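You operate a simulated robot arm through the tools that you are given. There is no shell and no other tool.

The job below is to be done with a simulated robot arm. You get a single attempt, and the scene is never put back.

JOB
Test the tail and cargo zones, silence the horn, then reset the panel.
Fine: leave the third test button alone.

It is judged by the outcome, as a careful person would: the job done as asked, and still so three seconds after it is handed in. It fails if anything else is knocked over, pushed out of place, dropped, spilled or broken.

ROBOT AND FRAMES
A 7-joint arm with a two-finger parallel gripper, fixed in place. Base frame: the origin is on the floor under the middle of its stand, x ahead of it, y to its left, z up. Lengths are in m, angles in degrees, forces in N, time in s.
With the tool pointing down near the work surface it reaches from about 0.1 to 0.64 m from the base axis. Its first joint turns from -66.0 to 66.0 degrees. Payload 1.57 kg.
Tool frame: the origin (TCP) lies between the finger pads and is the grasp point; the fingertips stand 0.03 m ahead of it; z points along the fingers, y is the line along which they close. The gripper opens to 0.08 m. The fingers are 0.017 m wide and 0.012 m thick; the gripper's body (0.04 by 0.082 m) begins 0.08 m behind the TCP.
Orientation is that of the tool frame in the base frame, as [roll, pitch, yaw] about the fixed x, y, z axes, in that order (R = Rz(yaw) Ry(pitch) Rx(roll)). With the fingers straight down and closing along the base's y, the tool's x points along the base's -x, its y along +y and its z along -z.

CONTROLS
- The arm moves only by the tool apply_moves. Its argument "motion" is a list of rows, each a list of 7 numbers: the shift along the tool's x, y, z in units of 30 mm (1.0 is 30 mm), then the turn, a rotation vector about the tool's x, y, z in units of 6 degrees (1.0 is 6 degrees), then the opening, from 0 (shut) to 1 (fully open). In form: [[x, y, z, wx, wy, wz, fingers], ...]. A call has 1 to 20 rows; each row shifts and turns the commanded pose from where the row before left it, along the tool's axes as they then stand. A call with a number of a shift or a turn outside -1 to 1 is refused whole. A row lasts 0.2 s, in which the tool goes at most 0.05 m and 8.6 degrees; a call with a longer step from one row to the next is refused whole, and so is a gripper value outside its range. Where a pose cannot be reached the arm comes as near as it can. A force on the tool above 40 N (or 10 N above the force at the start of the call, whichever is more), or a blocked arm, ends the call early, and 0.2 s more pass. Each finger travels about 0.072 m/s and halts on what it meets, pressing with about 34 N; the grip force reading is that of the motor and also rises with nothing between the fingers. The clock runs only during rows and for 0.2 s after the last one: add rows that do not move to give the fingers time. The reply holds the time, the measured pose of the TCP, the force on the tool along the base axes, the opening and the grip force, in the units named above and with some noise, with the torque about the TCP (base axes, N m) and any sound that the robot's microphone picked up.
- Cameras (640 x 400 px; columns grow to the right, rows downward): "scene" is fixed at [0.042, 0.4199, 1.4366]; the picture's right is [-0.89, -0.46, 0.00], its down [-0.21, 0.41, -0.89] and it looks along [0.41, -0.79, -0.46] (base axes); focal length 321 px, centre (320, 200). "wrist" rides on the gripper at [0.072, -0.007, -0.122] in the tool frame; the picture's right is [0.09, 1.00, 0.00], its down [-0.84, 0.08, -0.54] and it looks along [-0.54, 0.05, 0.84] (tool axes); focal length 238 px, centre (320, 200). There is no depth. A picture from a camera that has moved, and an enlarged one, comes with that camera's place and axes in the base frame and with its lens.
- camera(camera): a new picture of that camera. It takes no simulated time.
- close_up(camera, box): a new picture of the part [left, top, right, bottom] of that camera's present view, enlarged. It takes no simulated time.
- finish_job(): hands the job in; it is judged then, once.

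Places have to be worked out from the pictures, the camera data and where the tool is seen. Open the gripper and draw the arm clear of the work before you hand the job in, unless the task says otherwise.

The tools are called by a JSON object that holds its "name" and its "arguments". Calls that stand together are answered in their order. apply_moves: Moves the arm, as the interface text tells. Its arguments: {"type":"object","properties":{"motion":{"type":"array","items":{"type":"array","items":{"type":"number"}}}},"required":["motion"]} The other tools are called the same way: camera (camera) takes a picture; close_up (camera, box) takes an enlarged picture of a part of a camera's view; finish_job () hands the job in.

At the start:

```text
time_s: 0.0
ee_pos: [0.3775, 0.066, 1.2423]
tcp_rot: [-180.0, 0.0, -179.9]
ft_force: [0.0, 0.4, -1.2]
torque: [0.0, 0.01, -0.01]
width: 0.0798
gripper_force: 0.1
```

scene: 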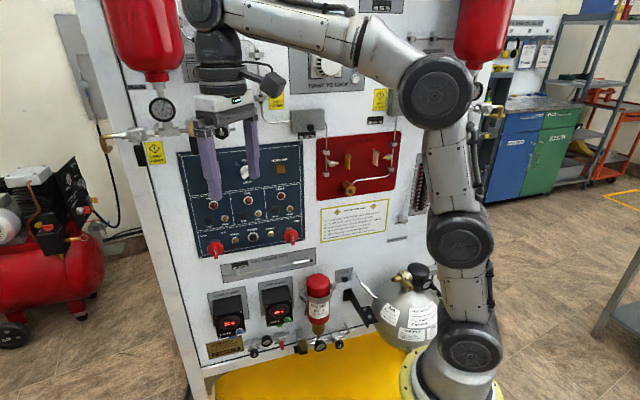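
wrist: 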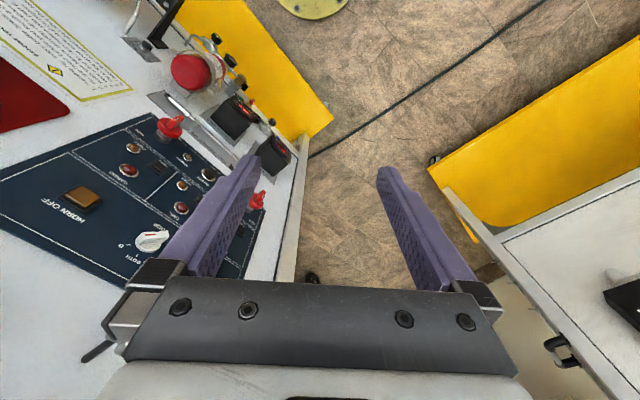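

I'll start by looking closely at the panel from both cameras before I move anything.

{"name": "close_up", "arguments": {"camera": "scene", "box": [170, 130, 320, 270]}}

{"name": "close_up", "arguments": {"camera": "wrist", "box": [0, 90, 300, 290]}}

{"name": "close_up", "arguments": {"camera": "scene", "box": [190, 250, 350, 360]}}

{"name": "close_up", "arguments": {"camera": "scene", "box": [310, 190, 400, 250]}}

```text
2.86 times, centred on (245, 200) of scene
camera zoom: at [0.042, 0.4199, 1.4366], right [-0.89, -0.46, 0.0], down [-0.21, 0.41, -0.89], along [0.41, -0.79, -0.46], focal length 916 px, centre (534, 200)
```

zoom: 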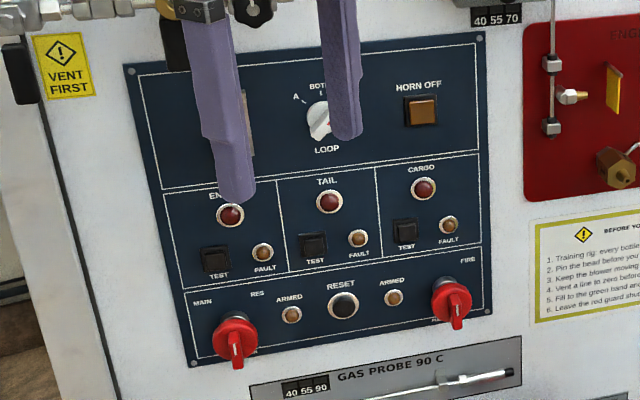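

```text
2.00 times, centred on (150, 190) of wrist
camera zoom: at [0.3063, 0.0596, 1.3637], right [-0.09, 1.0, 0.0], down [0.84, 0.08, 0.54], along [0.54, 0.05, -0.84], focal length 477 px, centre (660, 220)
```

zoom: 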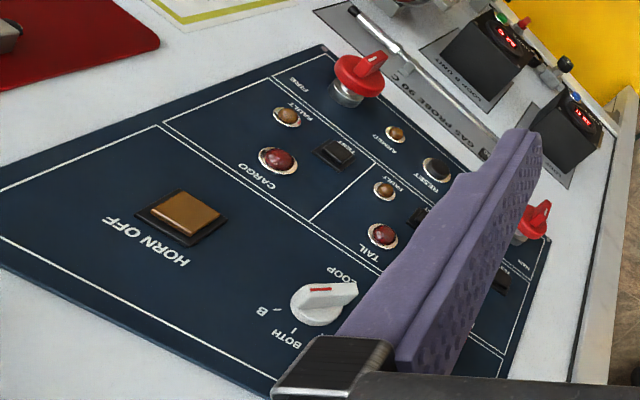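

```text
3.64 times, centred on (270, 305) of scene
camera zoom: at [0.042, 0.4199, 1.4366], right [-0.89, -0.46, 0.0], down [-0.21, 0.41, -0.89], along [0.41, -0.79, -0.46], focal length 1166 px, centre (502, -182)
```

zoom: 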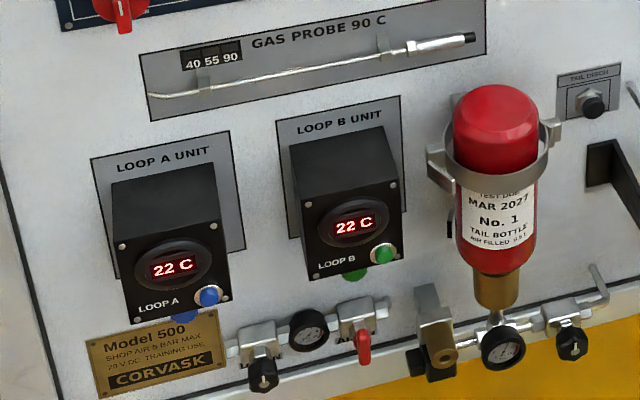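

```text
6.67 times, centred on (355, 220) of scene
camera zoom: at [0.042, 0.4199, 1.4366], right [-0.89, -0.46, 0.0], down [-0.21, 0.41, -0.89], along [0.41, -0.79, -0.46], focal length 2137 px, centre (87, 67)
```

zoom: 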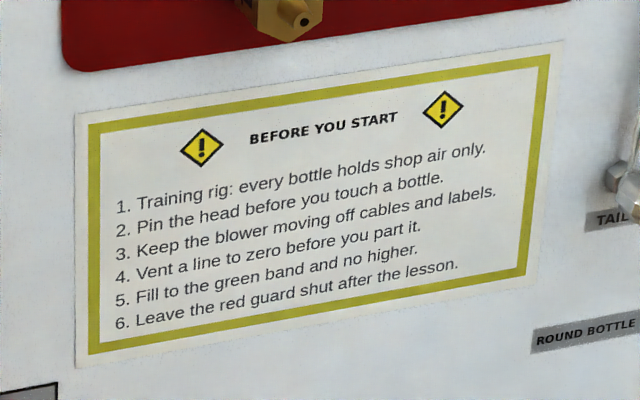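

The two views triangulate to a panel that stands diagonally, facing the base along about [-0.7, 0.7, 0]. My estimates are CARGO TEST (0.487, -0.179, 1.022), TAIL TEST (0.545, -0.120, 1.021), HORN OFF (0.473, -0.197, 1.137) and RESET (0.529, -0.133, 0.956). First I'll shut the fingers and yaw the tool 45° while it is still well away from the panel.

{"name": "apply_moves", "arguments": {"motion": [[0, 0, 0, 0, 0, 1, 0], [0, 0, 0, 0, 0, 1, 0], [0, 0, 0, 0, 0, 1, 0], [0, 0, 0, 0, 0, 1, 0], [0, 0, 0, 0, 0, 1, 0], [0, 0, 0, 0, 0, 1, 0], [0, 0, 0, 0, 0, 1, 0], [0, 0, 0, 0, 0, 0.5, 0], [0, 0, 0, 0, 0, 0, 0]]}}

```text
time_s: 2.0
ee_pos: [0.3786, 0.0662, 1.2422]
tcp_rot: [-180.0, 0.0, 135.0]
ft_force: [-0.6, 0.2, 0.0]
torque: [-0.03, 0.01, 0.0]
width: 0.0
gripper_force: 21.6
```

The fingers are shut and the yaw is 135°, as I wanted. I'll take a wrist view from this heading to refine the panel geometry.

{"name": "camera", "arguments": {"camera": "wrist"}}

{"name": "camera", "arguments": {"camera": "scene"}}

```text
taken
camera wrist: at [0.3227, 0.1122, 1.364], right [0.64, 0.77, 0.0], down [0.65, -0.54, 0.54], along [0.42, -0.35, -0.84], focal length 238 px, centre (320, 200)
```

wrist: 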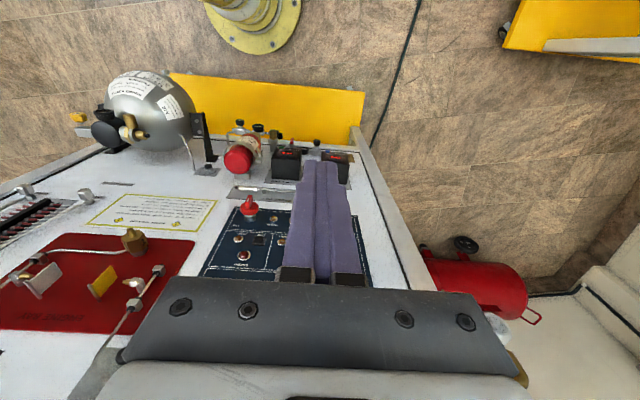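

```text
taken
```

scene: 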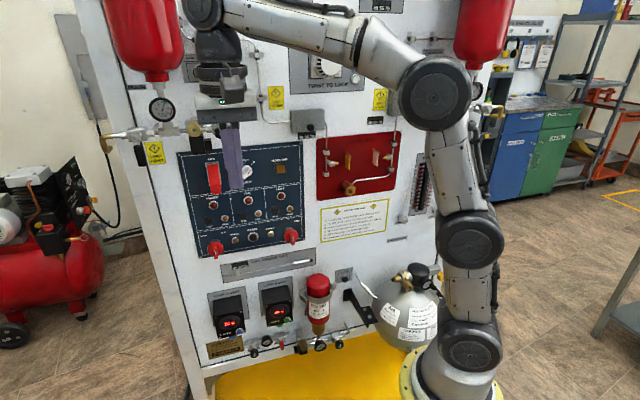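

The fingers no longer hide the top left of the panel, so I'll zoom in there for the full layout.

{"name": "close_up", "arguments": {"camera": "scene", "box": [175, 145, 310, 260]}}

{"name": "close_up", "arguments": {"camera": "scene", "box": [230, 145, 300, 200]}}

{"name": "close_up", "arguments": {"camera": "scene", "box": [235, 190, 305, 250]}}

```text
3.48 times, centred on (242, 202) of scene
camera zoom: at [0.042, 0.4199, 1.4366], right [-0.89, -0.46, 0.0], down [-0.21, 0.41, -0.89], along [0.41, -0.79, -0.46], focal length 1115 px, centre (590, 191)
```

zoom: 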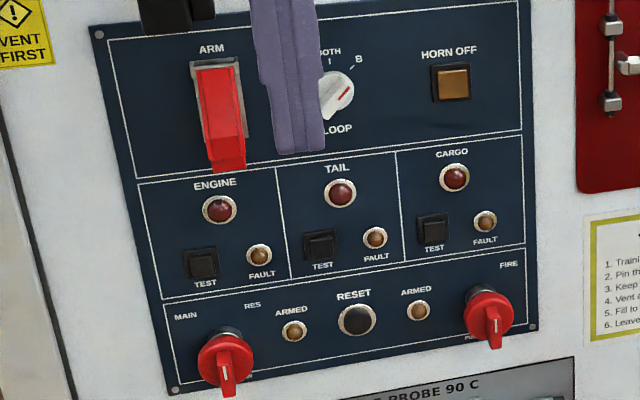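

```text
7.27 times, centred on (265, 172) of scene
camera zoom: at [0.042, 0.4199, 1.4366], right [-0.89, -0.46, 0.0], down [-0.21, 0.41, -0.89], along [0.41, -0.79, -0.46], focal length 2331 px, centre (720, 400)
```

zoom: 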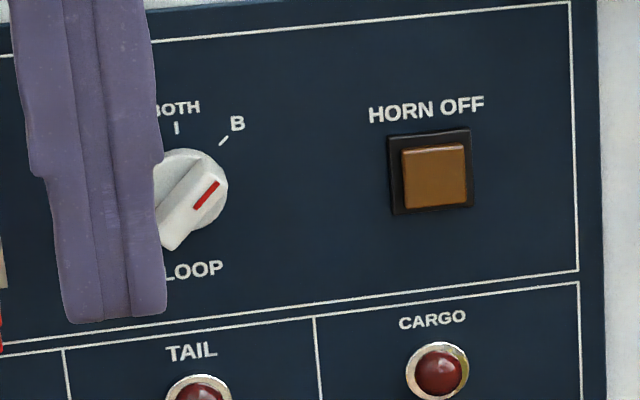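

```text
6.67 times, centred on (270, 220) of scene
camera zoom: at [0.042, 0.4199, 1.4366], right [-0.89, -0.46, 0.0], down [-0.21, 0.41, -0.89], along [0.41, -0.79, -0.46], focal length 2137 px, centre (653, 67)
```

zoom: 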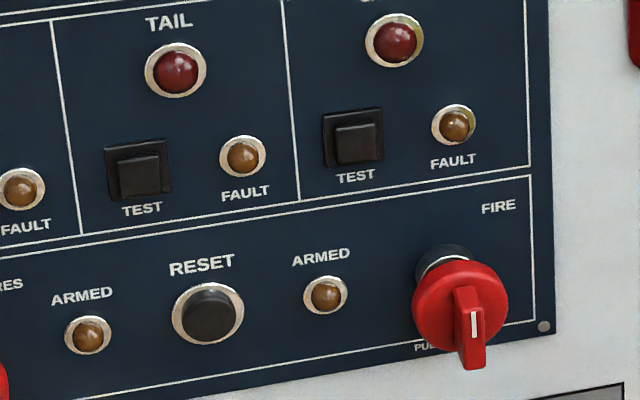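

The layout is now clear. There are three TEST caps, for ENGINE, TAIL and CARGO, each about 16 mm across on a bezel, plus the amber HORN OFF, the round RESET and a red ARM guard. ENGINE TEST and the guard must not be touched. Next I'll pitch the tool up to face the panel while keeping the TCP about 25 cm off it.

{"name": "apply_moves", "arguments": {"motion": [[0, 0, 0, 0, -1, 0, 0], [0, 0, 0, 0, -1, 0, 0], [0, 0, 0, 0, -1, 0, 0], [0, 0, 0, 0, -1, 0, 0], [0, 0, 0, 0, -1, 0, 0], [0, 0, 0, 0, -1, 0, 0], [0, 0, 0, 0, -1, 0, 0], [0, 0, 0, 0, -1, 0, 0], [0, 0, 0, 0, 0, 0, 0]]}}

{"name": "camera", "arguments": {"camera": "scene"}}

```text
time_s: 4.0
ee_pos: [0.378, 0.0674, 1.2442]
tcp_rot: [179.8, 48.2, 134.9]
ft_force: [0.0, -0.1, -0.3]
torque: [0.01, -0.03, 0.01]
width: 0.0
gripper_force: 21.0
```

```text
taken
```

scene: 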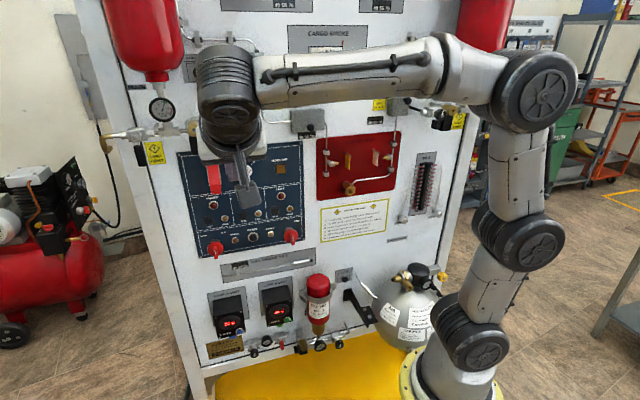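

The arm is tilting cleanly, at 48° so far. I'll finish the remaining 42° of pitch.

{"name": "apply_moves", "arguments": {"motion": [[0, 0, 0, 0, -1, 0, 0], [0, 0, 0, 0, -1, 0, 0], [0, 0, 0, 0, -1, 0, 0], [0, 0, 0, 0, -1, 0, 0], [0, 0, 0, 0, -1, 0, 0], [0, 0, 0, 0, -1, 0, 0], [0, 0, 0, 0, -1, 0, 0], [0, 0, 0, 0, 0, 0, 0]]}}

{"name": "camera", "arguments": {"camera": "scene"}}

{"name": "camera", "arguments": {"camera": "wrist"}}

```text
time_s: 5.8
ee_pos: [0.3785, 0.0675, 1.2434]
tcp_rot: [7.6, 90.0, -37.4]
ft_force: [0.0, -0.3, -0.4]
torque: [0.03, 0.02, 0.0]
width: 0.0
gripper_force: 21.5
```

```text
taken
```

scene: 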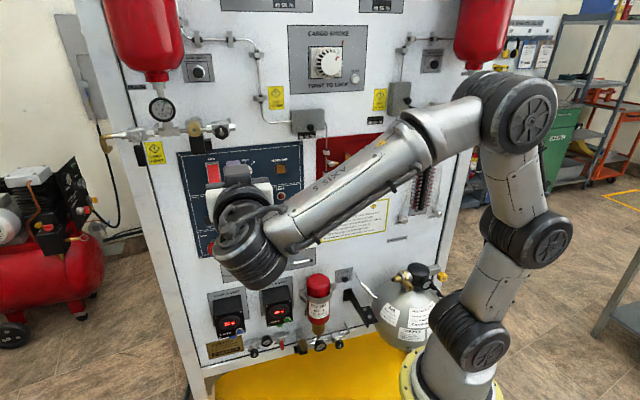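

```text
taken
camera wrist: at [0.2873, 0.1479, 1.17], right [0.7, 0.7, -0.09], down [-0.33, 0.44, 0.84], along [0.63, -0.56, 0.54], focal length 238 px, centre (320, 200)
```

wrist: 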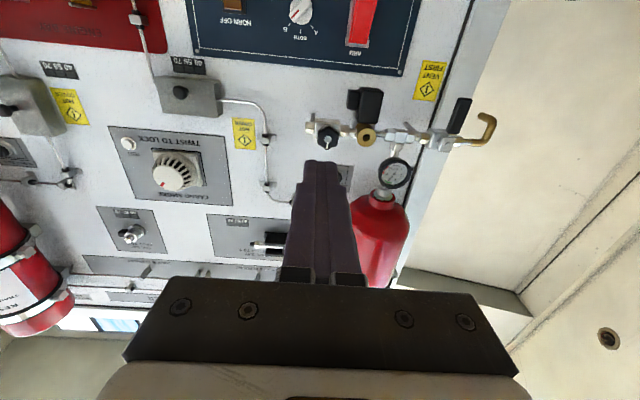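

The tool now faces the panel squarely, with tool x pointing down, y toward the panel's left and z into the panel. I'll drop to the TAIL TEST height and line up sideways while staying about 20 cm off the face.

{"name": "apply_moves", "arguments": {"motion": [[0.93, -0.068, 0, 0, 0, 0, 0], [0.93, -0.068, 0, 0, 0, 0, 0], [0.93, -0.068, 0, 0, 0, 0, 0], [0.93, -0.068, 0, 0, 0, 0, 0], [0.93, -0.068, 0, 0, 0, 0, 0], [0.93, -0.068, 0, 0, 0, 0, 0], [0.93, -0.068, 0, 0, 0, 0, 0], [0.93, -0.068, 0, 0, 0, 0, 0], [0, 0, 0.7, 0, 0, 0, 0], [0, 0, 0.7, 0, 0, 0, 0], [0, 0, 0.7, 0, 0, 0, 0], [0, 0, 0, 0, 0, 0, 0]]}}

{"name": "camera", "arguments": {"camera": "scene"}}

{"name": "camera", "arguments": {"camera": "wrist"}}

```text
time_s: 8.4
ee_pos: [0.4119, 0.0102, 1.0183]
tcp_rot: [0.2, 89.9, -44.7]
ft_force: [1.5, -0.1, -0.9]
torque: [0.05, 0.02, 0.03]
width: 0.0
gripper_force: 21.1
```

```text
taken
```

scene: 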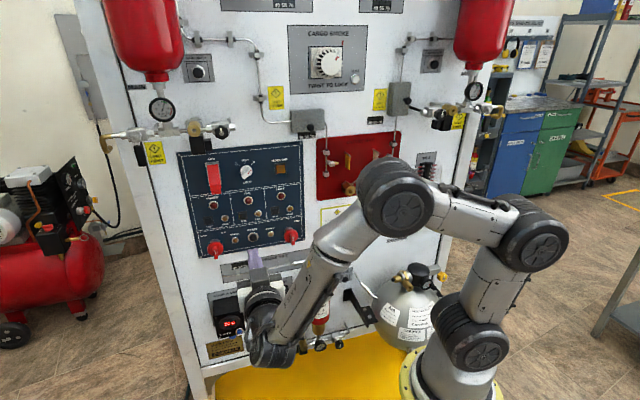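

```text
taken
camera wrist: at [0.3196, 0.0912, 0.9458], right [0.7, 0.7, -0.09], down [-0.33, 0.44, 0.84], along [0.63, -0.56, 0.54], focal length 238 px, centre (320, 200)
```

wrist: 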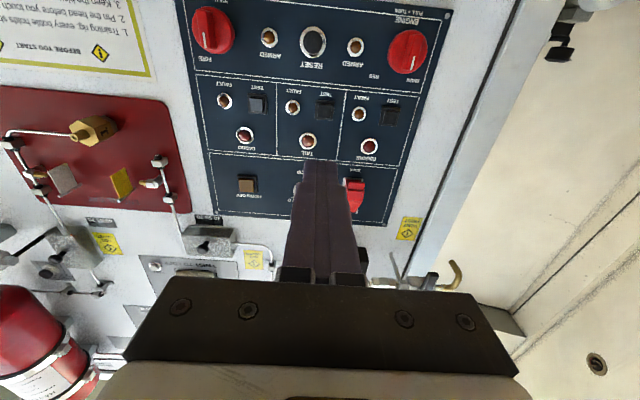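

The wrist camera now sees the whole panel, upside down. I'll zoom in on it to fix the button positions relative to the tool.

{"name": "close_up", "arguments": {"camera": "wrist", "box": [200, 20, 440, 170]}}

{"name": "close_up", "arguments": {"camera": "scene", "box": [175, 145, 310, 260]}}

```text
2.67 times, centred on (320, 95) of wrist
camera zoom: at [0.3196, 0.0912, 0.9458], right [0.7, 0.7, -0.09], down [-0.33, 0.44, 0.84], along [0.63, -0.56, 0.54], focal length 636 px, centre (320, 480)
```

zoom: 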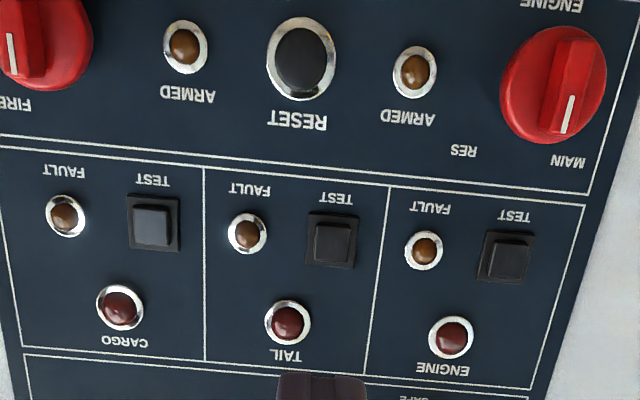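

```text
3.48 times, centred on (242, 202) of scene
camera zoom: at [0.042, 0.4199, 1.4366], right [-0.89, -0.46, 0.0], down [-0.21, 0.41, -0.89], along [0.41, -0.79, -0.46], focal length 1115 px, centre (590, 191)
```

zoom: 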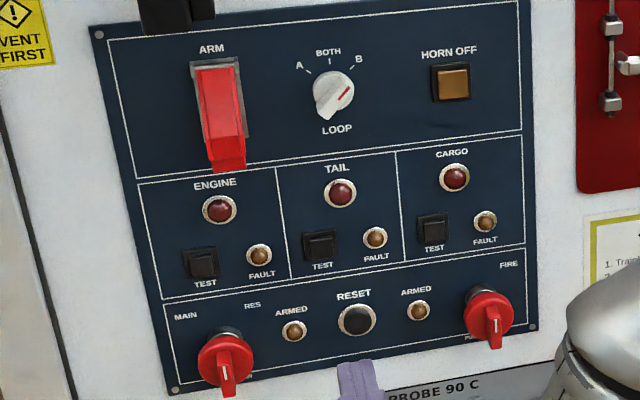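

I want to calibrate the scene camera against the known fingertip position, so I'll zoom in on the tip.

{"name": "close_up", "arguments": {"camera": "scene", "box": [230, 235, 290, 275]}}

{"name": "close_up", "arguments": {"camera": "wrist", "box": [270, 80, 370, 180]}}

```text
10.00 times, centred on (260, 255) of scene
camera zoom: at [0.042, 0.4199, 1.4366], right [-0.89, -0.46, 0.0], down [-0.21, 0.41, -0.89], along [0.41, -0.79, -0.46], focal length 3206 px, centre (920, -350)
```

zoom: 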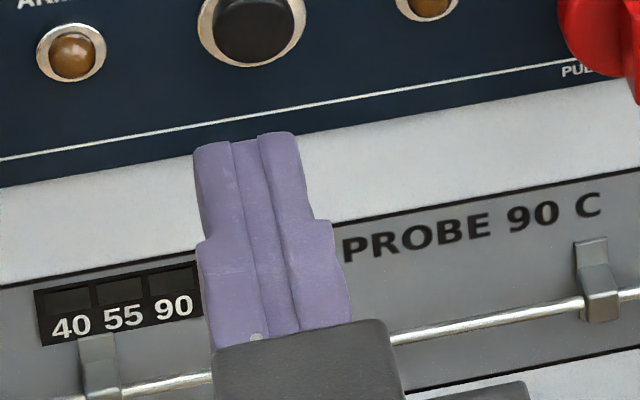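

```text
4.00 times, centred on (320, 130) of wrist
camera zoom: at [0.3196, 0.0912, 0.9458], right [0.7, 0.7, -0.09], down [-0.33, 0.44, 0.84], along [0.63, -0.56, 0.54], focal length 953 px, centre (320, 480)
```

zoom: 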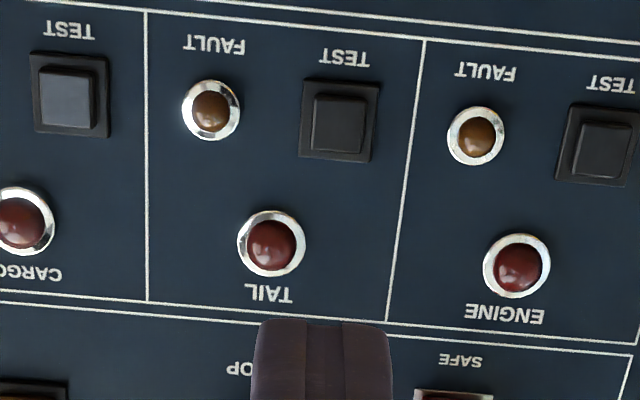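

After correcting the scene camera's yaw by about 0.4°, both cameras agree. TAIL TEST is at lateral offset 0.304, height about 1.0145 and depth about 0.475–0.48 along the panel normal. I'll move to a standoff of about 3 cm and check again.

{"name": "apply_moves", "arguments": {"motion": [[0.127, 0.183, 0.5, 0, 0, 0, 0], [0, 0, 0.9, 0, 0, 0, 0], [0, 0, 0.9, 0, 0, 0, 0], [0, 0, 0.9, 0, 0, 0, 0], [0, 0, 0.9, 0, 0, 0, 0], [0, 0, 0.4, 0, 0, 0, 0], [0, 0, 0, 0, 0, 0, 0], [0, 0, 0, 0, 0, 0, 0]]}}

{"name": "close_up", "arguments": {"camera": "wrist", "box": [220, 40, 420, 180]}}

{"name": "close_up", "arguments": {"camera": "scene", "box": [215, 185, 295, 245]}}

```text
time_s: 10.2
ee_pos: [0.5111, -0.0814, 1.0157]
tcp_rot: [151.8, 90.0, 107.0]
ft_force: [-1.0, 0.4, 0.4]
torque: [-0.03, -0.05, 0.02]
width: 0.0
gripper_force: 21.9
```

```text
2.86 times, centred on (320, 110) of wrist
camera zoom: at [0.4206, 0.0001, 0.9435], right [0.7, 0.7, -0.09], down [-0.33, 0.44, 0.84], along [0.63, -0.56, 0.54], focal length 681 px, centre (320, 457)
```

zoom: 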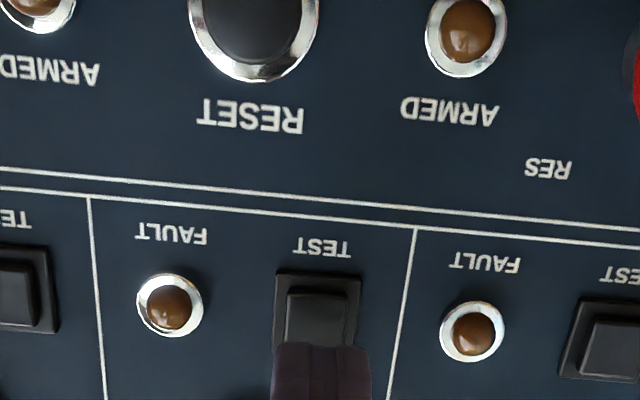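

```text
6.67 times, centred on (255, 215) of scene
camera zoom: at [0.042, 0.4199, 1.4366], right [-0.89, -0.46, 0.0], down [-0.21, 0.41, -0.89], along [0.41, -0.79, -0.46], focal length 2137 px, centre (753, 100)
```

zoom: 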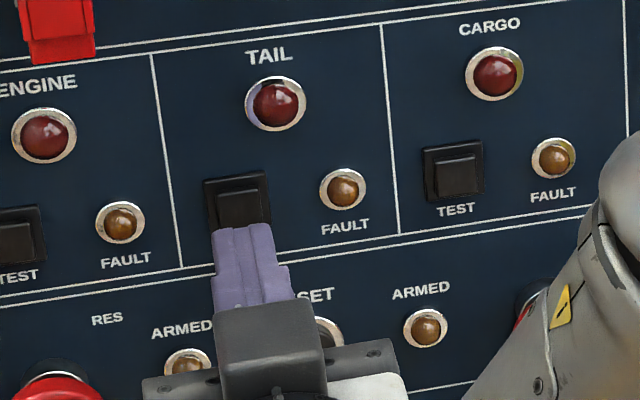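

The tip is about 2.5 cm off the TAIL TEST cap and lined up to within 1–2 mm, needing only a touch down and right. No lamps are lit and there is no sound. I'll correct the aim and creep forward, watching the force.

{"name": "apply_moves", "arguments": {"motion": [[0.07, -0.03, 0.1, 0, 0, 0, 0], [0, 0, 0.1, 0, 0, 0, 0], [0, 0, 0.1, 0, 0, 0, 0], [0, 0, 0.1, 0, 0, 0, 0], [0, 0, 0.1, 0, 0, 0, 0], [0, 0, 0, 0, 0, 0, 0]]}}

{"name": "close_up", "arguments": {"camera": "wrist", "box": [260, 80, 380, 180]}}

{"name": "close_up", "arguments": {"camera": "scene", "box": [220, 185, 280, 235]}}

```text
time_s: 11.6
ee_pos: [0.5201, -0.0934, 1.0136]
tcp_rot: [41.6, 90.0, -3.5]
ft_force: [1.1, -0.1, 0.1]
torque: [0.02, 0.05, 0.01]
width: 0.0
gripper_force: 21.1
```

```text
4.00 times, centred on (320, 130) of wrist
camera zoom: at [0.4295, -0.0111, 0.9412], right [0.7, 0.7, -0.09], down [-0.33, 0.44, 0.84], along [0.63, -0.56, 0.54], focal length 953 px, centre (320, 480)
```

zoom: 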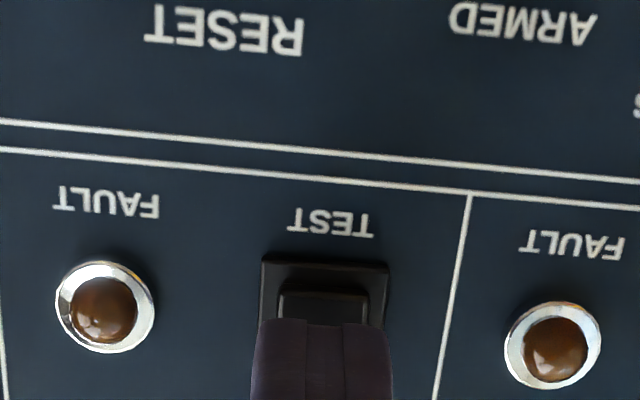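

```text
8.00 times, centred on (250, 210) of scene
camera zoom: at [0.042, 0.4199, 1.4366], right [-0.89, -0.46, 0.0], down [-0.21, 0.41, -0.89], along [0.41, -0.79, -0.46], focal length 2564 px, centre (880, 120)
```

zoom: 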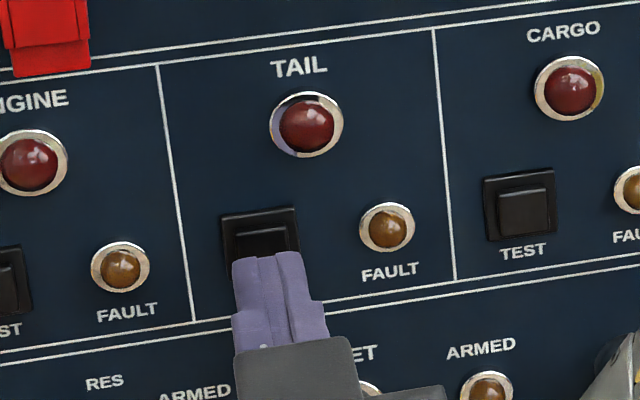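

The tip is centred on the cap to within about 1 mm, with roughly 1 cm to go and no contact force yet. I'll keep creeping forward in small steps.

{"name": "apply_moves", "arguments": {"motion": [[0, 0, 0.07, 0, 0, 0, 0], [0, 0, 0.07, 0, 0, 0, 0], [0, 0, 0.07, 0, 0, 0, 0], [0, 0, 0, 0, 0, 0, 0]]}}

{"name": "close_up", "arguments": {"camera": "wrist", "box": [260, 80, 380, 180]}}

```text
time_s: 12.6
ee_pos: [0.5249, -0.0969, 1.0145]
tcp_rot: [79.6, 90.0, 34.4]
ft_force: [0.8, 0.3, -0.2]
torque: [0.02, 0.01, 0.01]
width: 0.0001
gripper_force: 21.5
```

```text
4.00 times, centred on (320, 130) of wrist
camera zoom: at [0.4342, -0.0155, 0.9414], right [0.7, 0.7, -0.09], down [-0.33, 0.44, 0.84], along [0.63, -0.56, 0.54], focal length 953 px, centre (320, 480)
```

zoom: 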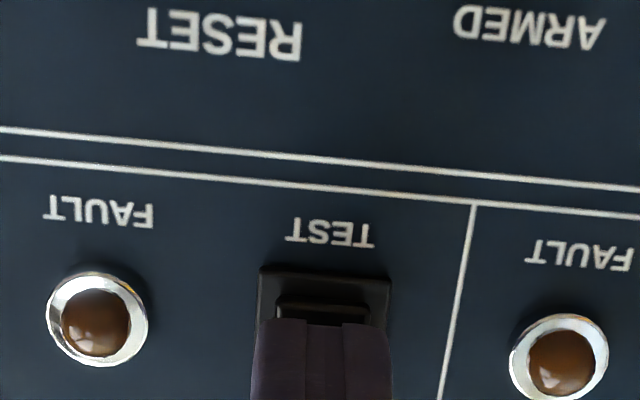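

There's still no contact with the tip depth at 0.470. I'll continue with 2 mm steps and hold, listening for any sound.

{"name": "apply_moves", "arguments": {"motion": [[0, 0, 0.07, 0, 0, 0, 0], [0, 0, 0.07, 0, 0, 0, 0], [0, 0, 0.05, 0, 0, 0, 0], [0, 0, 0, 0, 0, 0, 0]]}}

{"name": "close_up", "arguments": {"camera": "wrist", "box": [260, 80, 380, 180]}}

{"name": "close_up", "arguments": {"camera": "scene", "box": [220, 185, 280, 235]}}

```text
time_s: 13.6
ee_pos: [0.5288, -0.1002, 1.0134]
tcp_rot: [87.7, 89.9, 42.6]
ft_force: [-2.6, 0.9, 1.3]
torque: [-0.04, -0.03, -0.02]
width: 0.0
gripper_force: 21.3
heard: click
```

```text
4.00 times, centred on (320, 130) of wrist
camera zoom: at [0.4378, -0.0195, 0.9405], right [0.7, 0.7, -0.09], down [-0.33, 0.44, 0.84], along [0.63, -0.56, 0.54], focal length 953 px, centre (320, 480)
```

zoom: 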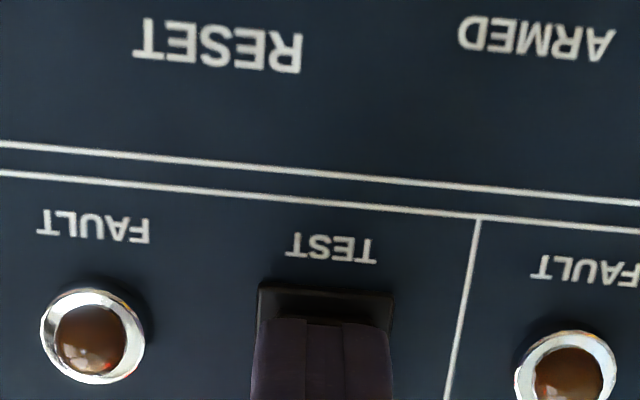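

```text
8.00 times, centred on (250, 210) of scene
camera zoom: at [0.042, 0.42, 1.4366], right [-0.89, -0.46, 0.0], down [-0.21, 0.41, -0.89], along [0.41, -0.79, -0.46], focal length 2564 px, centre (880, 120)
```

zoom: 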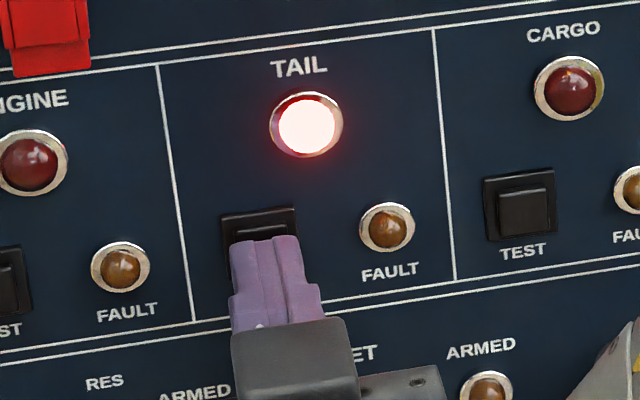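

There was a click, and the TAIL lamp lit with only about 3 N on the tool, so the button is in. I'll hold it for about a second to see how the panel responds.

{"name": "apply_moves", "arguments": {"motion": [[0, 0, 0, 0, 0, 0, 0], [0, 0, 0, 0, 0, 0, 0], [0, 0, 0, 0, 0, 0, 0], [0, 0, 0, 0, 0, 0, 0], [0, 0, 0, 0, 0, 0, 0]]}}

{"name": "close_up", "arguments": {"camera": "scene", "box": [175, 145, 310, 260]}}

```text
time_s: 14.8
ee_pos: [0.5288, -0.1018, 1.0131]
tcp_rot: [47.3, 90.0, 2.3]
ft_force: [-1.6, 2.0, 0.5]
torque: [-0.02, 0.03, -0.01]
width: 0.0002
gripper_force: 21.3
```

```text
3.48 times, centred on (242, 202) of scene
camera zoom: at [0.042, 0.42, 1.4366], right [-0.89, -0.46, 0.0], down [-0.21, 0.41, -0.89], along [0.41, -0.79, -0.46], focal length 1115 px, centre (590, 191)
```

zoom: 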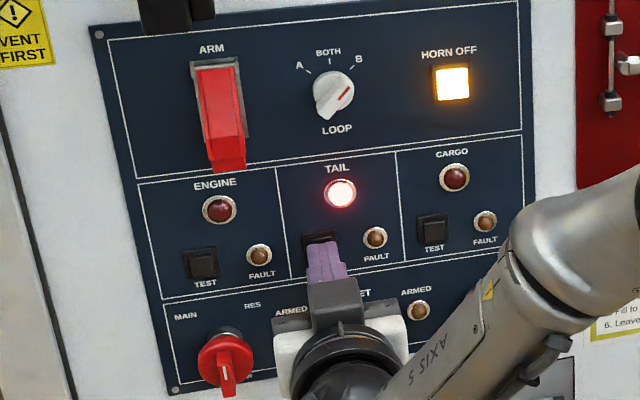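

TAIL and HORN OFF are both lit, so the tail test has registered and the horn is on. I'll back straight out and check whether the lamp latches.

{"name": "apply_moves", "arguments": {"motion": [[0, 0, -0.3, 0, 0, 0, 0], [0, 0, -0.6, 0, 0, 0, 0], [0, 0, -0.6, 0, 0, 0, 0], [0, 0, 0, 0, 0, 0, 0]]}}

{"name": "close_up", "arguments": {"camera": "scene", "box": [175, 145, 310, 260]}}

{"name": "close_up", "arguments": {"camera": "wrist", "box": [160, 20, 400, 180]}}

```text
time_s: 15.8
ee_pos: [0.4976, -0.0696, 1.0133]
tcp_rot: [29.2, 90.0, -15.9]
ft_force: [-0.7, 0.1, -0.9]
torque: [0.0, 0.0, 0.02]
width: 0.0
gripper_force: 21.3
```

```text
3.48 times, centred on (242, 202) of scene
camera zoom: at [0.042, 0.42, 1.4366], right [-0.89, -0.46, 0.0], down [-0.21, 0.41, -0.89], along [0.41, -0.79, -0.46], focal length 1115 px, centre (590, 191)
```

zoom: 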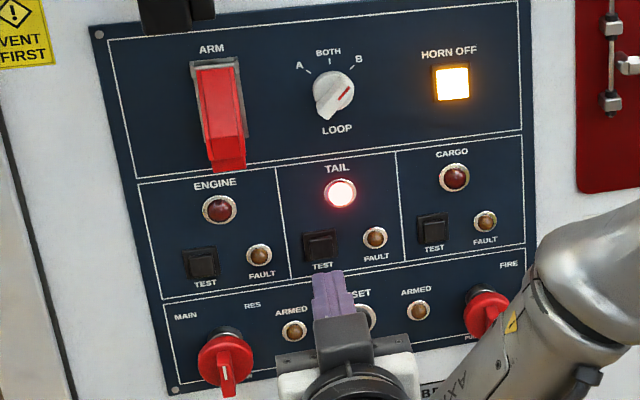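

```text
2.50 times, centred on (280, 100) of wrist
camera zoom: at [0.4067, 0.0118, 0.9416], right [0.7, 0.7, -0.09], down [-0.33, 0.44, 0.84], along [0.63, -0.56, 0.54], focal length 596 px, centre (420, 450)
```

zoom: 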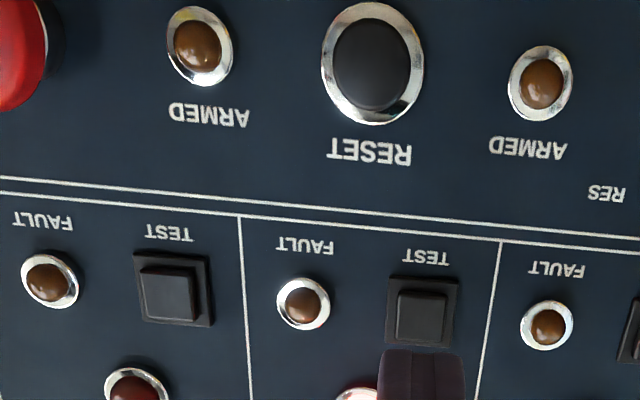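

TAIL has latched and the button has popped back out. The contact fixes the geometry at cap depth about 0.474 and height 1.0133, with CARGO TEST 84–85 mm to the right at the same height. I'll slide across at this standoff and check the alignment.

{"name": "apply_moves", "arguments": {"motion": [[0, -0.7, 0, 0, 0, 0, 0], [0, -0.8, 0, 0, 0, 0, 0], [0, -0.8, 0, 0, 0, 0, 0], [0, -0.52, 0, 0, 0, 0, 0], [0, 0, 0.3, 0, 0, 0, 0], [0, 0, 0, 0, 0, 0, 0], [0, 0, 0, 0, 0, 0, 0]]}}

{"name": "close_up", "arguments": {"camera": "wrist", "box": [220, 40, 420, 180]}}

{"name": "camera", "arguments": {"camera": "scene"}}

```text
time_s: 17.4
ee_pos: [0.445, -0.1351, 1.0139]
tcp_rot: [94.5, 90.0, 49.5]
ft_force: [0.2, -0.9, -0.2]
torque: [-0.03, 0.03, -0.01]
width: 0.0
gripper_force: 21.3
```

```text
2.86 times, centred on (320, 110) of wrist
camera zoom: at [0.353, -0.0533, 0.9413], right [0.7, 0.7, -0.09], down [-0.33, 0.44, 0.84], along [0.63, -0.56, 0.54], focal length 681 px, centre (320, 457)
```

zoom: 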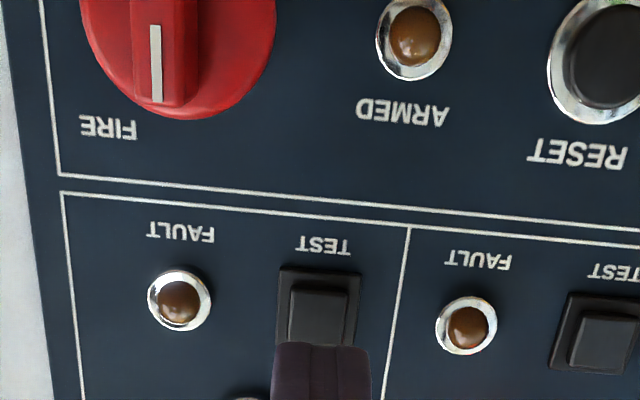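

```text
taken
```

scene: 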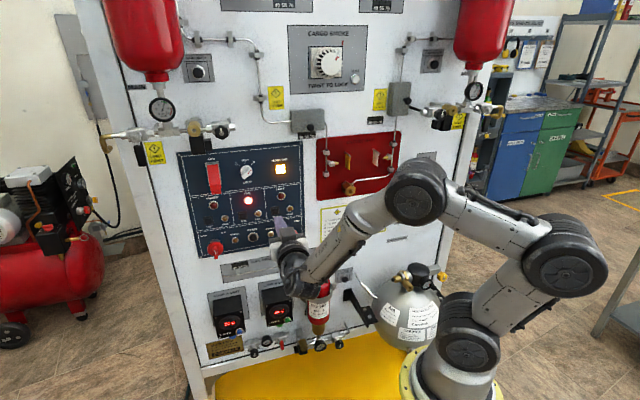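

The tip is centred on CARGO TEST with about 34 mm to go. I'll advance quickly for 24 mm and then creep in to contact.

{"name": "apply_moves", "arguments": {"motion": [[0, 0, 0.3, 0, 0, 0, 0], [0, 0, 0.3, 0, 0, 0, 0], [0, 0, 0.2, 0, 0, 0, 0], [0, 0, 0.07, 0, 0, 0, 0], [0, 0, 0.07, 0, 0, 0, 0], [0, 0, 0.07, 0, 0, 0, 0], [0, 0, 0.07, 0, 0, 0, 0], [0, 0, 0, 0, 0, 0, 0]]}}

{"name": "close_up", "arguments": {"camera": "wrist", "box": [260, 80, 380, 180]}}

{"name": "close_up", "arguments": {"camera": "scene", "box": [175, 145, 310, 260]}}

```text
time_s: 19.2
ee_pos: [0.4668, -0.1589, 1.0132]
tcp_rot: [79.3, 89.9, 34.2]
ft_force: [0.5, -1.4, -0.7]
torque: [-0.01, -0.03, -0.02]
width: 0.0
gripper_force: 21.7
```

```text
4.00 times, centred on (320, 130) of wrist
camera zoom: at [0.3762, -0.0772, 0.9405], right [0.7, 0.7, -0.09], down [-0.33, 0.44, 0.84], along [0.63, -0.56, 0.54], focal length 953 px, centre (320, 480)
```

zoom: 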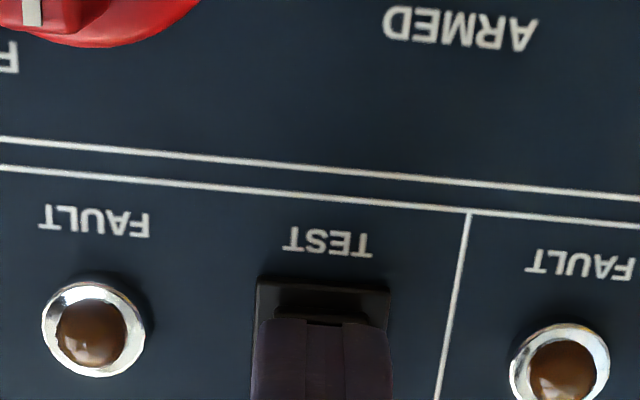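

```text
3.48 times, centred on (242, 202) of scene
camera zoom: at [0.042, 0.4199, 1.4366], right [-0.89, -0.46, 0.0], down [-0.21, 0.41, -0.89], along [0.41, -0.79, -0.46], focal length 1115 px, centre (590, 191)
```

zoom: 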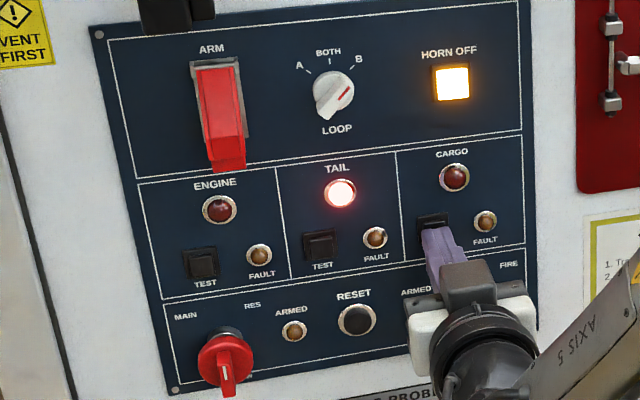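

The tip depth is 0.472, right at the cap face, and there's no click yet. I'll press in a few more millimetres.

{"name": "apply_moves", "arguments": {"motion": [[0, 0, 0.06, 0, 0, 0, 0], [0, 0, 0.06, 0, 0, 0, 0], [0, 0, 0, 0, 0, 0, 0], [0, 0, 0, 0, 0, 0, 0]]}}

{"name": "close_up", "arguments": {"camera": "scene", "box": [175, 145, 310, 260]}}

```text
time_s: 20.2
ee_pos: [0.47, -0.1608, 1.0129]
tcp_rot: [13.4, 89.9, -31.6]
ft_force: [-2.8, 1.5, 0.9]
torque: [0.02, -0.02, -0.01]
width: 0.0001
gripper_force: 21.5
heard: click
```

```text
3.48 times, centred on (242, 202) of scene
camera zoom: at [0.0419, 0.42, 1.4366], right [-0.89, -0.46, 0.0], down [-0.21, 0.41, -0.89], along [0.41, -0.79, -0.46], focal length 1115 px, centre (590, 191)
```

zoom: 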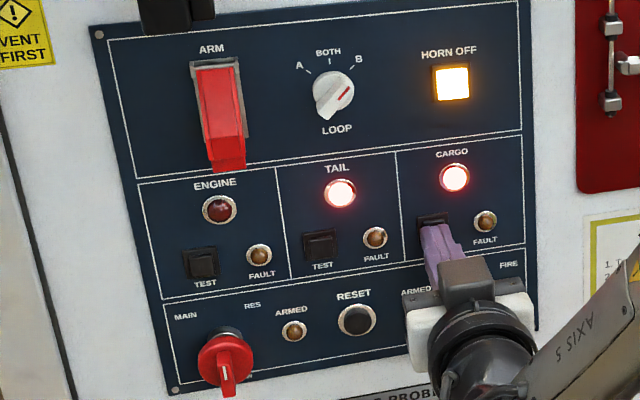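

It clicked and the CARGO lamp is lit. I'll hold for the same time as on TAIL, then back straight out to a clear standoff.

{"name": "apply_moves", "arguments": {"motion": [[0, 0, 0, 0, 0, 0, 0], [0, 0, 0, 0, 0, 0, 0], [0, 0, 0, 0, 0, 0, 0], [0, 0, 0, 0, 0, 0, 0], [0, 0, 0, 0, 0, 0, 0], [0, 0, -0.3, 0, 0, 0, 0], [0, 0, -0.6, 0, 0, 0, 0], [0, 0, -0.6, 0, 0, 0, 0], [0, 0, -0.5, 0, 0, 0, 0], [0, 0, 0, 0, 0, 0, 0]]}}

{"name": "close_up", "arguments": {"camera": "scene", "box": [175, 145, 310, 260]}}

```text
time_s: 22.4
ee_pos: [0.4258, -0.119, 1.0131]
tcp_rot: [94.8, 89.9, 49.8]
ft_force: [-0.9, -0.2, -0.1]
torque: [0.02, 0.0, 0.0]
width: 0.0
gripper_force: 21.3
```

```text
3.48 times, centred on (242, 202) of scene
camera zoom: at [0.042, 0.42, 1.4366], right [-0.89, -0.46, 0.0], down [-0.21, 0.41, -0.89], along [0.41, -0.79, -0.46], focal length 1115 px, centre (590, 191)
```

zoom: 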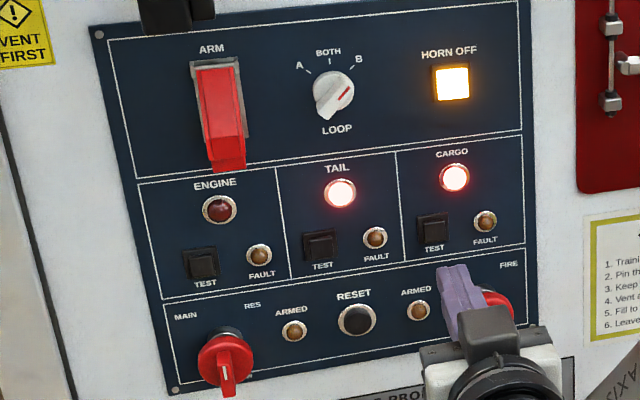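

Both zone lamps stay latched. HORN OFF works out at lateral offset about 0.1975 and height about 1.129. I'll go up and right at this 6 cm standoff, then look.

{"name": "apply_moves", "arguments": {"motion": [[-0.8, -0.13, 0, 0, 0, 0, 0], [-0.8, -0.13, 0, 0, 0, 0, 0], [-0.8, -0.13, 0, 0, 0, 0, 0], [-0.8, -0.13, 0, 0, 0, 0, 0], [-0.66, -0.13, 0, 0, 0, 0, 0], [0, 0, 0.5, 0, 0, 0, 0], [0, 0, 0, 0, 0, 0, 0], [0, 0, 0, 0, 0, 0, 0]]}}

{"name": "close_up", "arguments": {"camera": "wrist", "box": [220, 40, 420, 180]}}

{"name": "close_up", "arguments": {"camera": "scene", "box": [230, 145, 310, 205]}}

```text
time_s: 24.2
ee_pos: [0.4252, -0.1425, 1.1297]
tcp_rot: [77.4, 90.0, 32.4]
ft_force: [0.4, 0.1, -0.6]
torque: [0.0, 0.0, 0.01]
width: 0.0
gripper_force: 21.3
```

```text
2.86 times, centred on (320, 110) of wrist
camera zoom: at [0.3336, -0.0615, 1.057], right [0.7, 0.7, -0.09], down [-0.33, 0.44, 0.84], along [0.63, -0.56, 0.54], focal length 681 px, centre (320, 457)
```

zoom: 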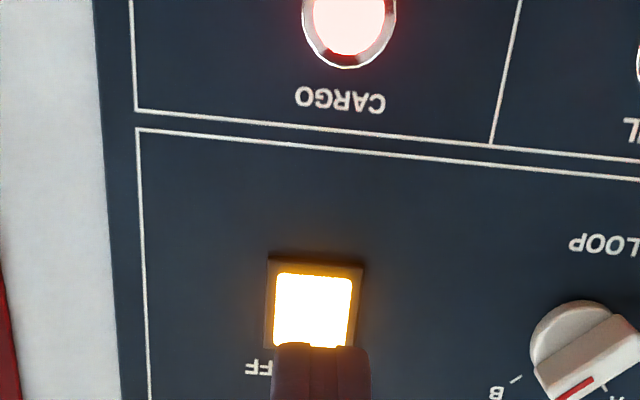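

```text
6.67 times, centred on (270, 175) of scene
camera zoom: at [0.042, 0.4199, 1.4366], right [-0.89, -0.46, 0.0], down [-0.21, 0.41, -0.89], along [0.41, -0.79, -0.46], focal length 2137 px, centre (653, 367)
```

zoom: 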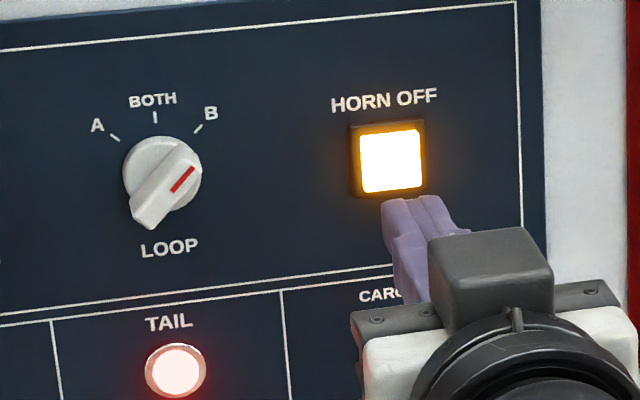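

The tip is vertically centred on HORN OFF and needs to go about 2.4 mm right. I'll correct that and advance to near contact, then creep.

{"name": "apply_moves", "arguments": {"motion": [[0, -0.08, 0.3, 0, 0, 0, 0], [0, 0, 0.4, 0, 0, 0, 0], [0, 0, 0.3, 0, 0, 0, 0], [0, 0, 0.07, 0, 0, 0, 0], [0, 0, 0.07, 0, 0, 0, 0], [0, 0, 0, 0, 0, 0, 0], [0, 0, 0, 0, 0, 0, 0]]}}

{"name": "close_up", "arguments": {"camera": "wrist", "box": [260, 80, 380, 180]}}

{"name": "close_up", "arguments": {"camera": "scene", "box": [230, 145, 310, 205]}}

```text
time_s: 25.8
ee_pos: [0.4471, -0.1685, 1.1283]
tcp_rot: [-149.6, 90.0, 165.4]
ft_force: [0.0, 0.0, -0.4]
torque: [0.01, 0.0, -0.01]
width: 0.0
gripper_force: 21.7
```

```text
4.00 times, centred on (320, 130) of wrist
camera zoom: at [0.3555, -0.087, 1.0563], right [0.7, 0.7, -0.09], down [-0.33, 0.44, 0.84], along [0.63, -0.56, 0.54], focal length 953 px, centre (320, 480)
```

zoom: 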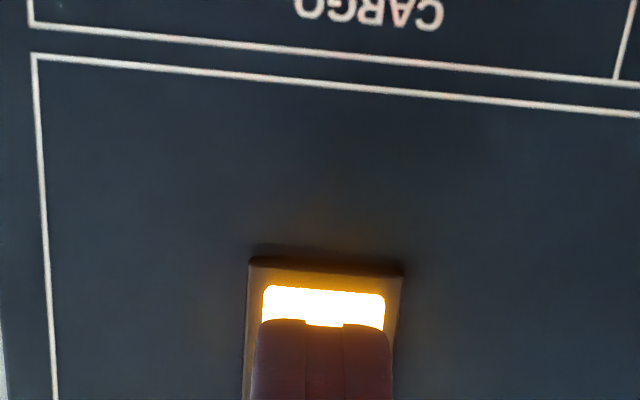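

```text
6.67 times, centred on (270, 175) of scene
camera zoom: at [0.042, 0.4199, 1.4366], right [-0.89, -0.46, 0.0], down [-0.21, 0.41, -0.89], along [0.41, -0.79, -0.46], focal length 2137 px, centre (653, 367)
```

zoom: 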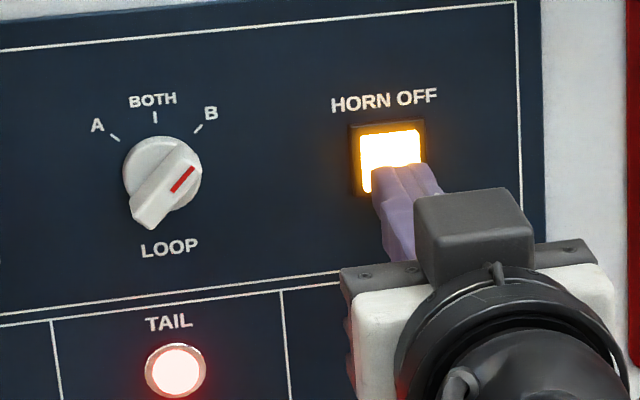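

The tip is centred with about 8–9 mm left and no contact force. I'll creep in to press.

{"name": "apply_moves", "arguments": {"motion": [[0, 0, 0.07, 0, 0, 0, 0], [0, 0, 0.07, 0, 0, 0, 0], [0, 0, 0.07, 0, 0, 0, 0], [0, 0, 0.06, 0, 0, 0, 0], [0, 0, 0, 0, 0, 0, 0]]}}

{"name": "close_up", "arguments": {"camera": "scene", "box": [175, 145, 310, 260]}}

{"name": "close_up", "arguments": {"camera": "wrist", "box": [260, 80, 380, 180]}}

```text
time_s: 27.0
ee_pos: [0.4515, -0.1748, 1.1283]
tcp_rot: [-139.3, 90.0, 175.7]
ft_force: [0.0, 0.0, 0.3]
torque: [-0.02, -0.03, 0.0]
width: 0.0001
gripper_force: 21.1
```

```text
3.48 times, centred on (242, 202) of scene
camera zoom: at [0.042, 0.4199, 1.4366], right [-0.89, -0.46, 0.0], down [-0.21, 0.41, -0.89], along [0.41, -0.79, -0.46], focal length 1115 px, centre (590, 191)
```

zoom: 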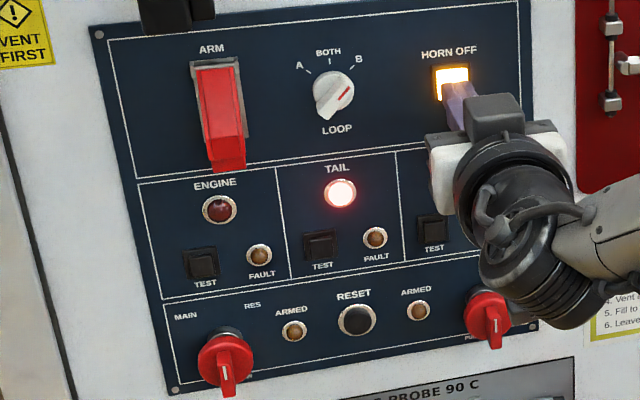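

```text
4.00 times, centred on (320, 130) of wrist
camera zoom: at [0.3608, -0.0931, 1.0565], right [0.7, 0.7, -0.09], down [-0.33, 0.44, 0.84], along [0.63, -0.56, 0.54], focal length 953 px, centre (320, 480)
```

zoom: 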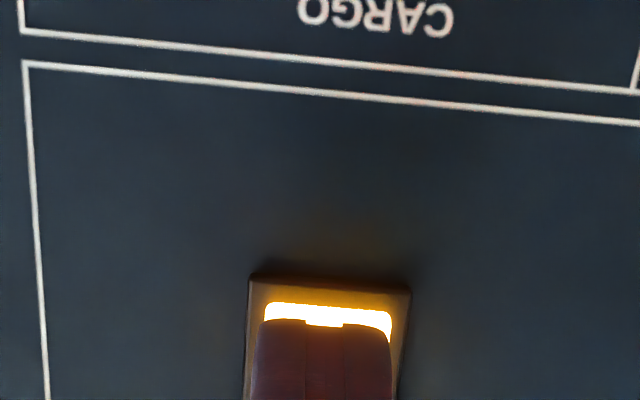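

Still no contact at depth 0.473. I'll take a few more small steps.

{"name": "apply_moves", "arguments": {"motion": [[0, 0, 0.06, 0, 0, 0, 0], [0, 0, 0.06, 0, 0, 0, 0], [0, 0, 0, 0, 0, 0, 0]]}}

{"name": "close_up", "arguments": {"camera": "scene", "box": [175, 145, 310, 260]}}

```text
time_s: 27.8
ee_pos: [0.454, -0.1761, 1.1278]
tcp_rot: [-167.6, 89.9, 147.4]
ft_force: [-2.8, 1.3, 1.2]
torque: [-0.04, -0.02, -0.05]
width: 0.0001
gripper_force: 20.6
heard: click
```

```text
3.48 times, centred on (242, 202) of scene
camera zoom: at [0.0419, 0.42, 1.4366], right [-0.89, -0.46, 0.0], down [-0.21, 0.41, -0.89], along [0.41, -0.79, -0.46], focal length 1115 px, centre (590, 191)
```

zoom: 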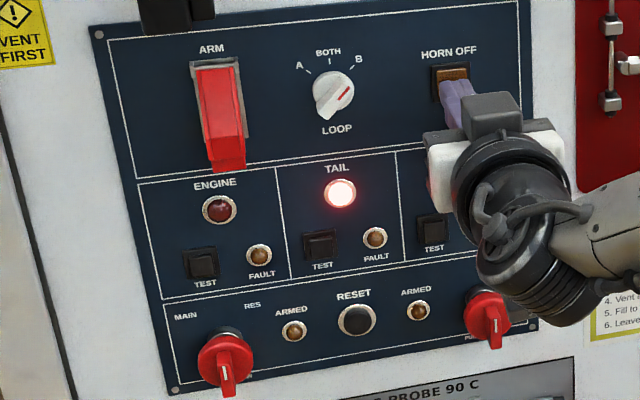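

It clicked and the HORN OFF light went out, so the horn is silenced. I'll back out to a clear standoff and check that all lamps hold their state.

{"name": "apply_moves", "arguments": {"motion": [[0, 0, 0, 0, 0, 0, 0], [0, 0, 0, 0, 0, 0, 0], [0, 0, -0.3, 0, 0, 0, 0], [0, 0, -0.6, 0, 0, 0, 0], [0, 0, -0.6, 0, 0, 0, 0], [0, 0, -0.8, 0, 0, 0, 0], [0, 0, 0, 0, 0, 0, 0]]}}

{"name": "close_up", "arguments": {"camera": "scene", "box": [175, 145, 310, 260]}}

{"name": "camera", "arguments": {"camera": "wrist"}}

```text
time_s: 29.4
ee_pos: [0.4056, -0.1281, 1.1274]
tcp_rot: [-150.8, 90.0, 164.2]
ft_force: [0.6, -0.3, 0.4]
torque: [0.02, 0.03, 0.02]
width: 0.0001
gripper_force: 21.4
```

```text
3.48 times, centred on (242, 202) of scene
camera zoom: at [0.042, 0.4199, 1.4366], right [-0.89, -0.46, 0.0], down [-0.21, 0.41, -0.89], along [0.41, -0.79, -0.46], focal length 1115 px, centre (590, 191)
```

zoom: 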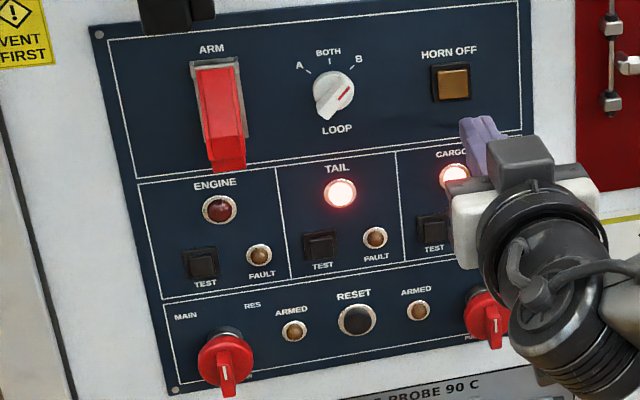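

```text
taken
camera wrist: at [0.3146, -0.0468, 1.0564], right [0.7, 0.7, -0.09], down [-0.33, 0.44, 0.84], along [0.63, -0.56, 0.54], focal length 238 px, centre (320, 200)
```

wrist: 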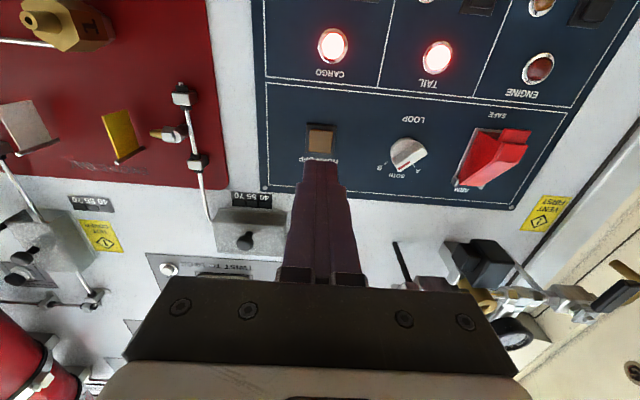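

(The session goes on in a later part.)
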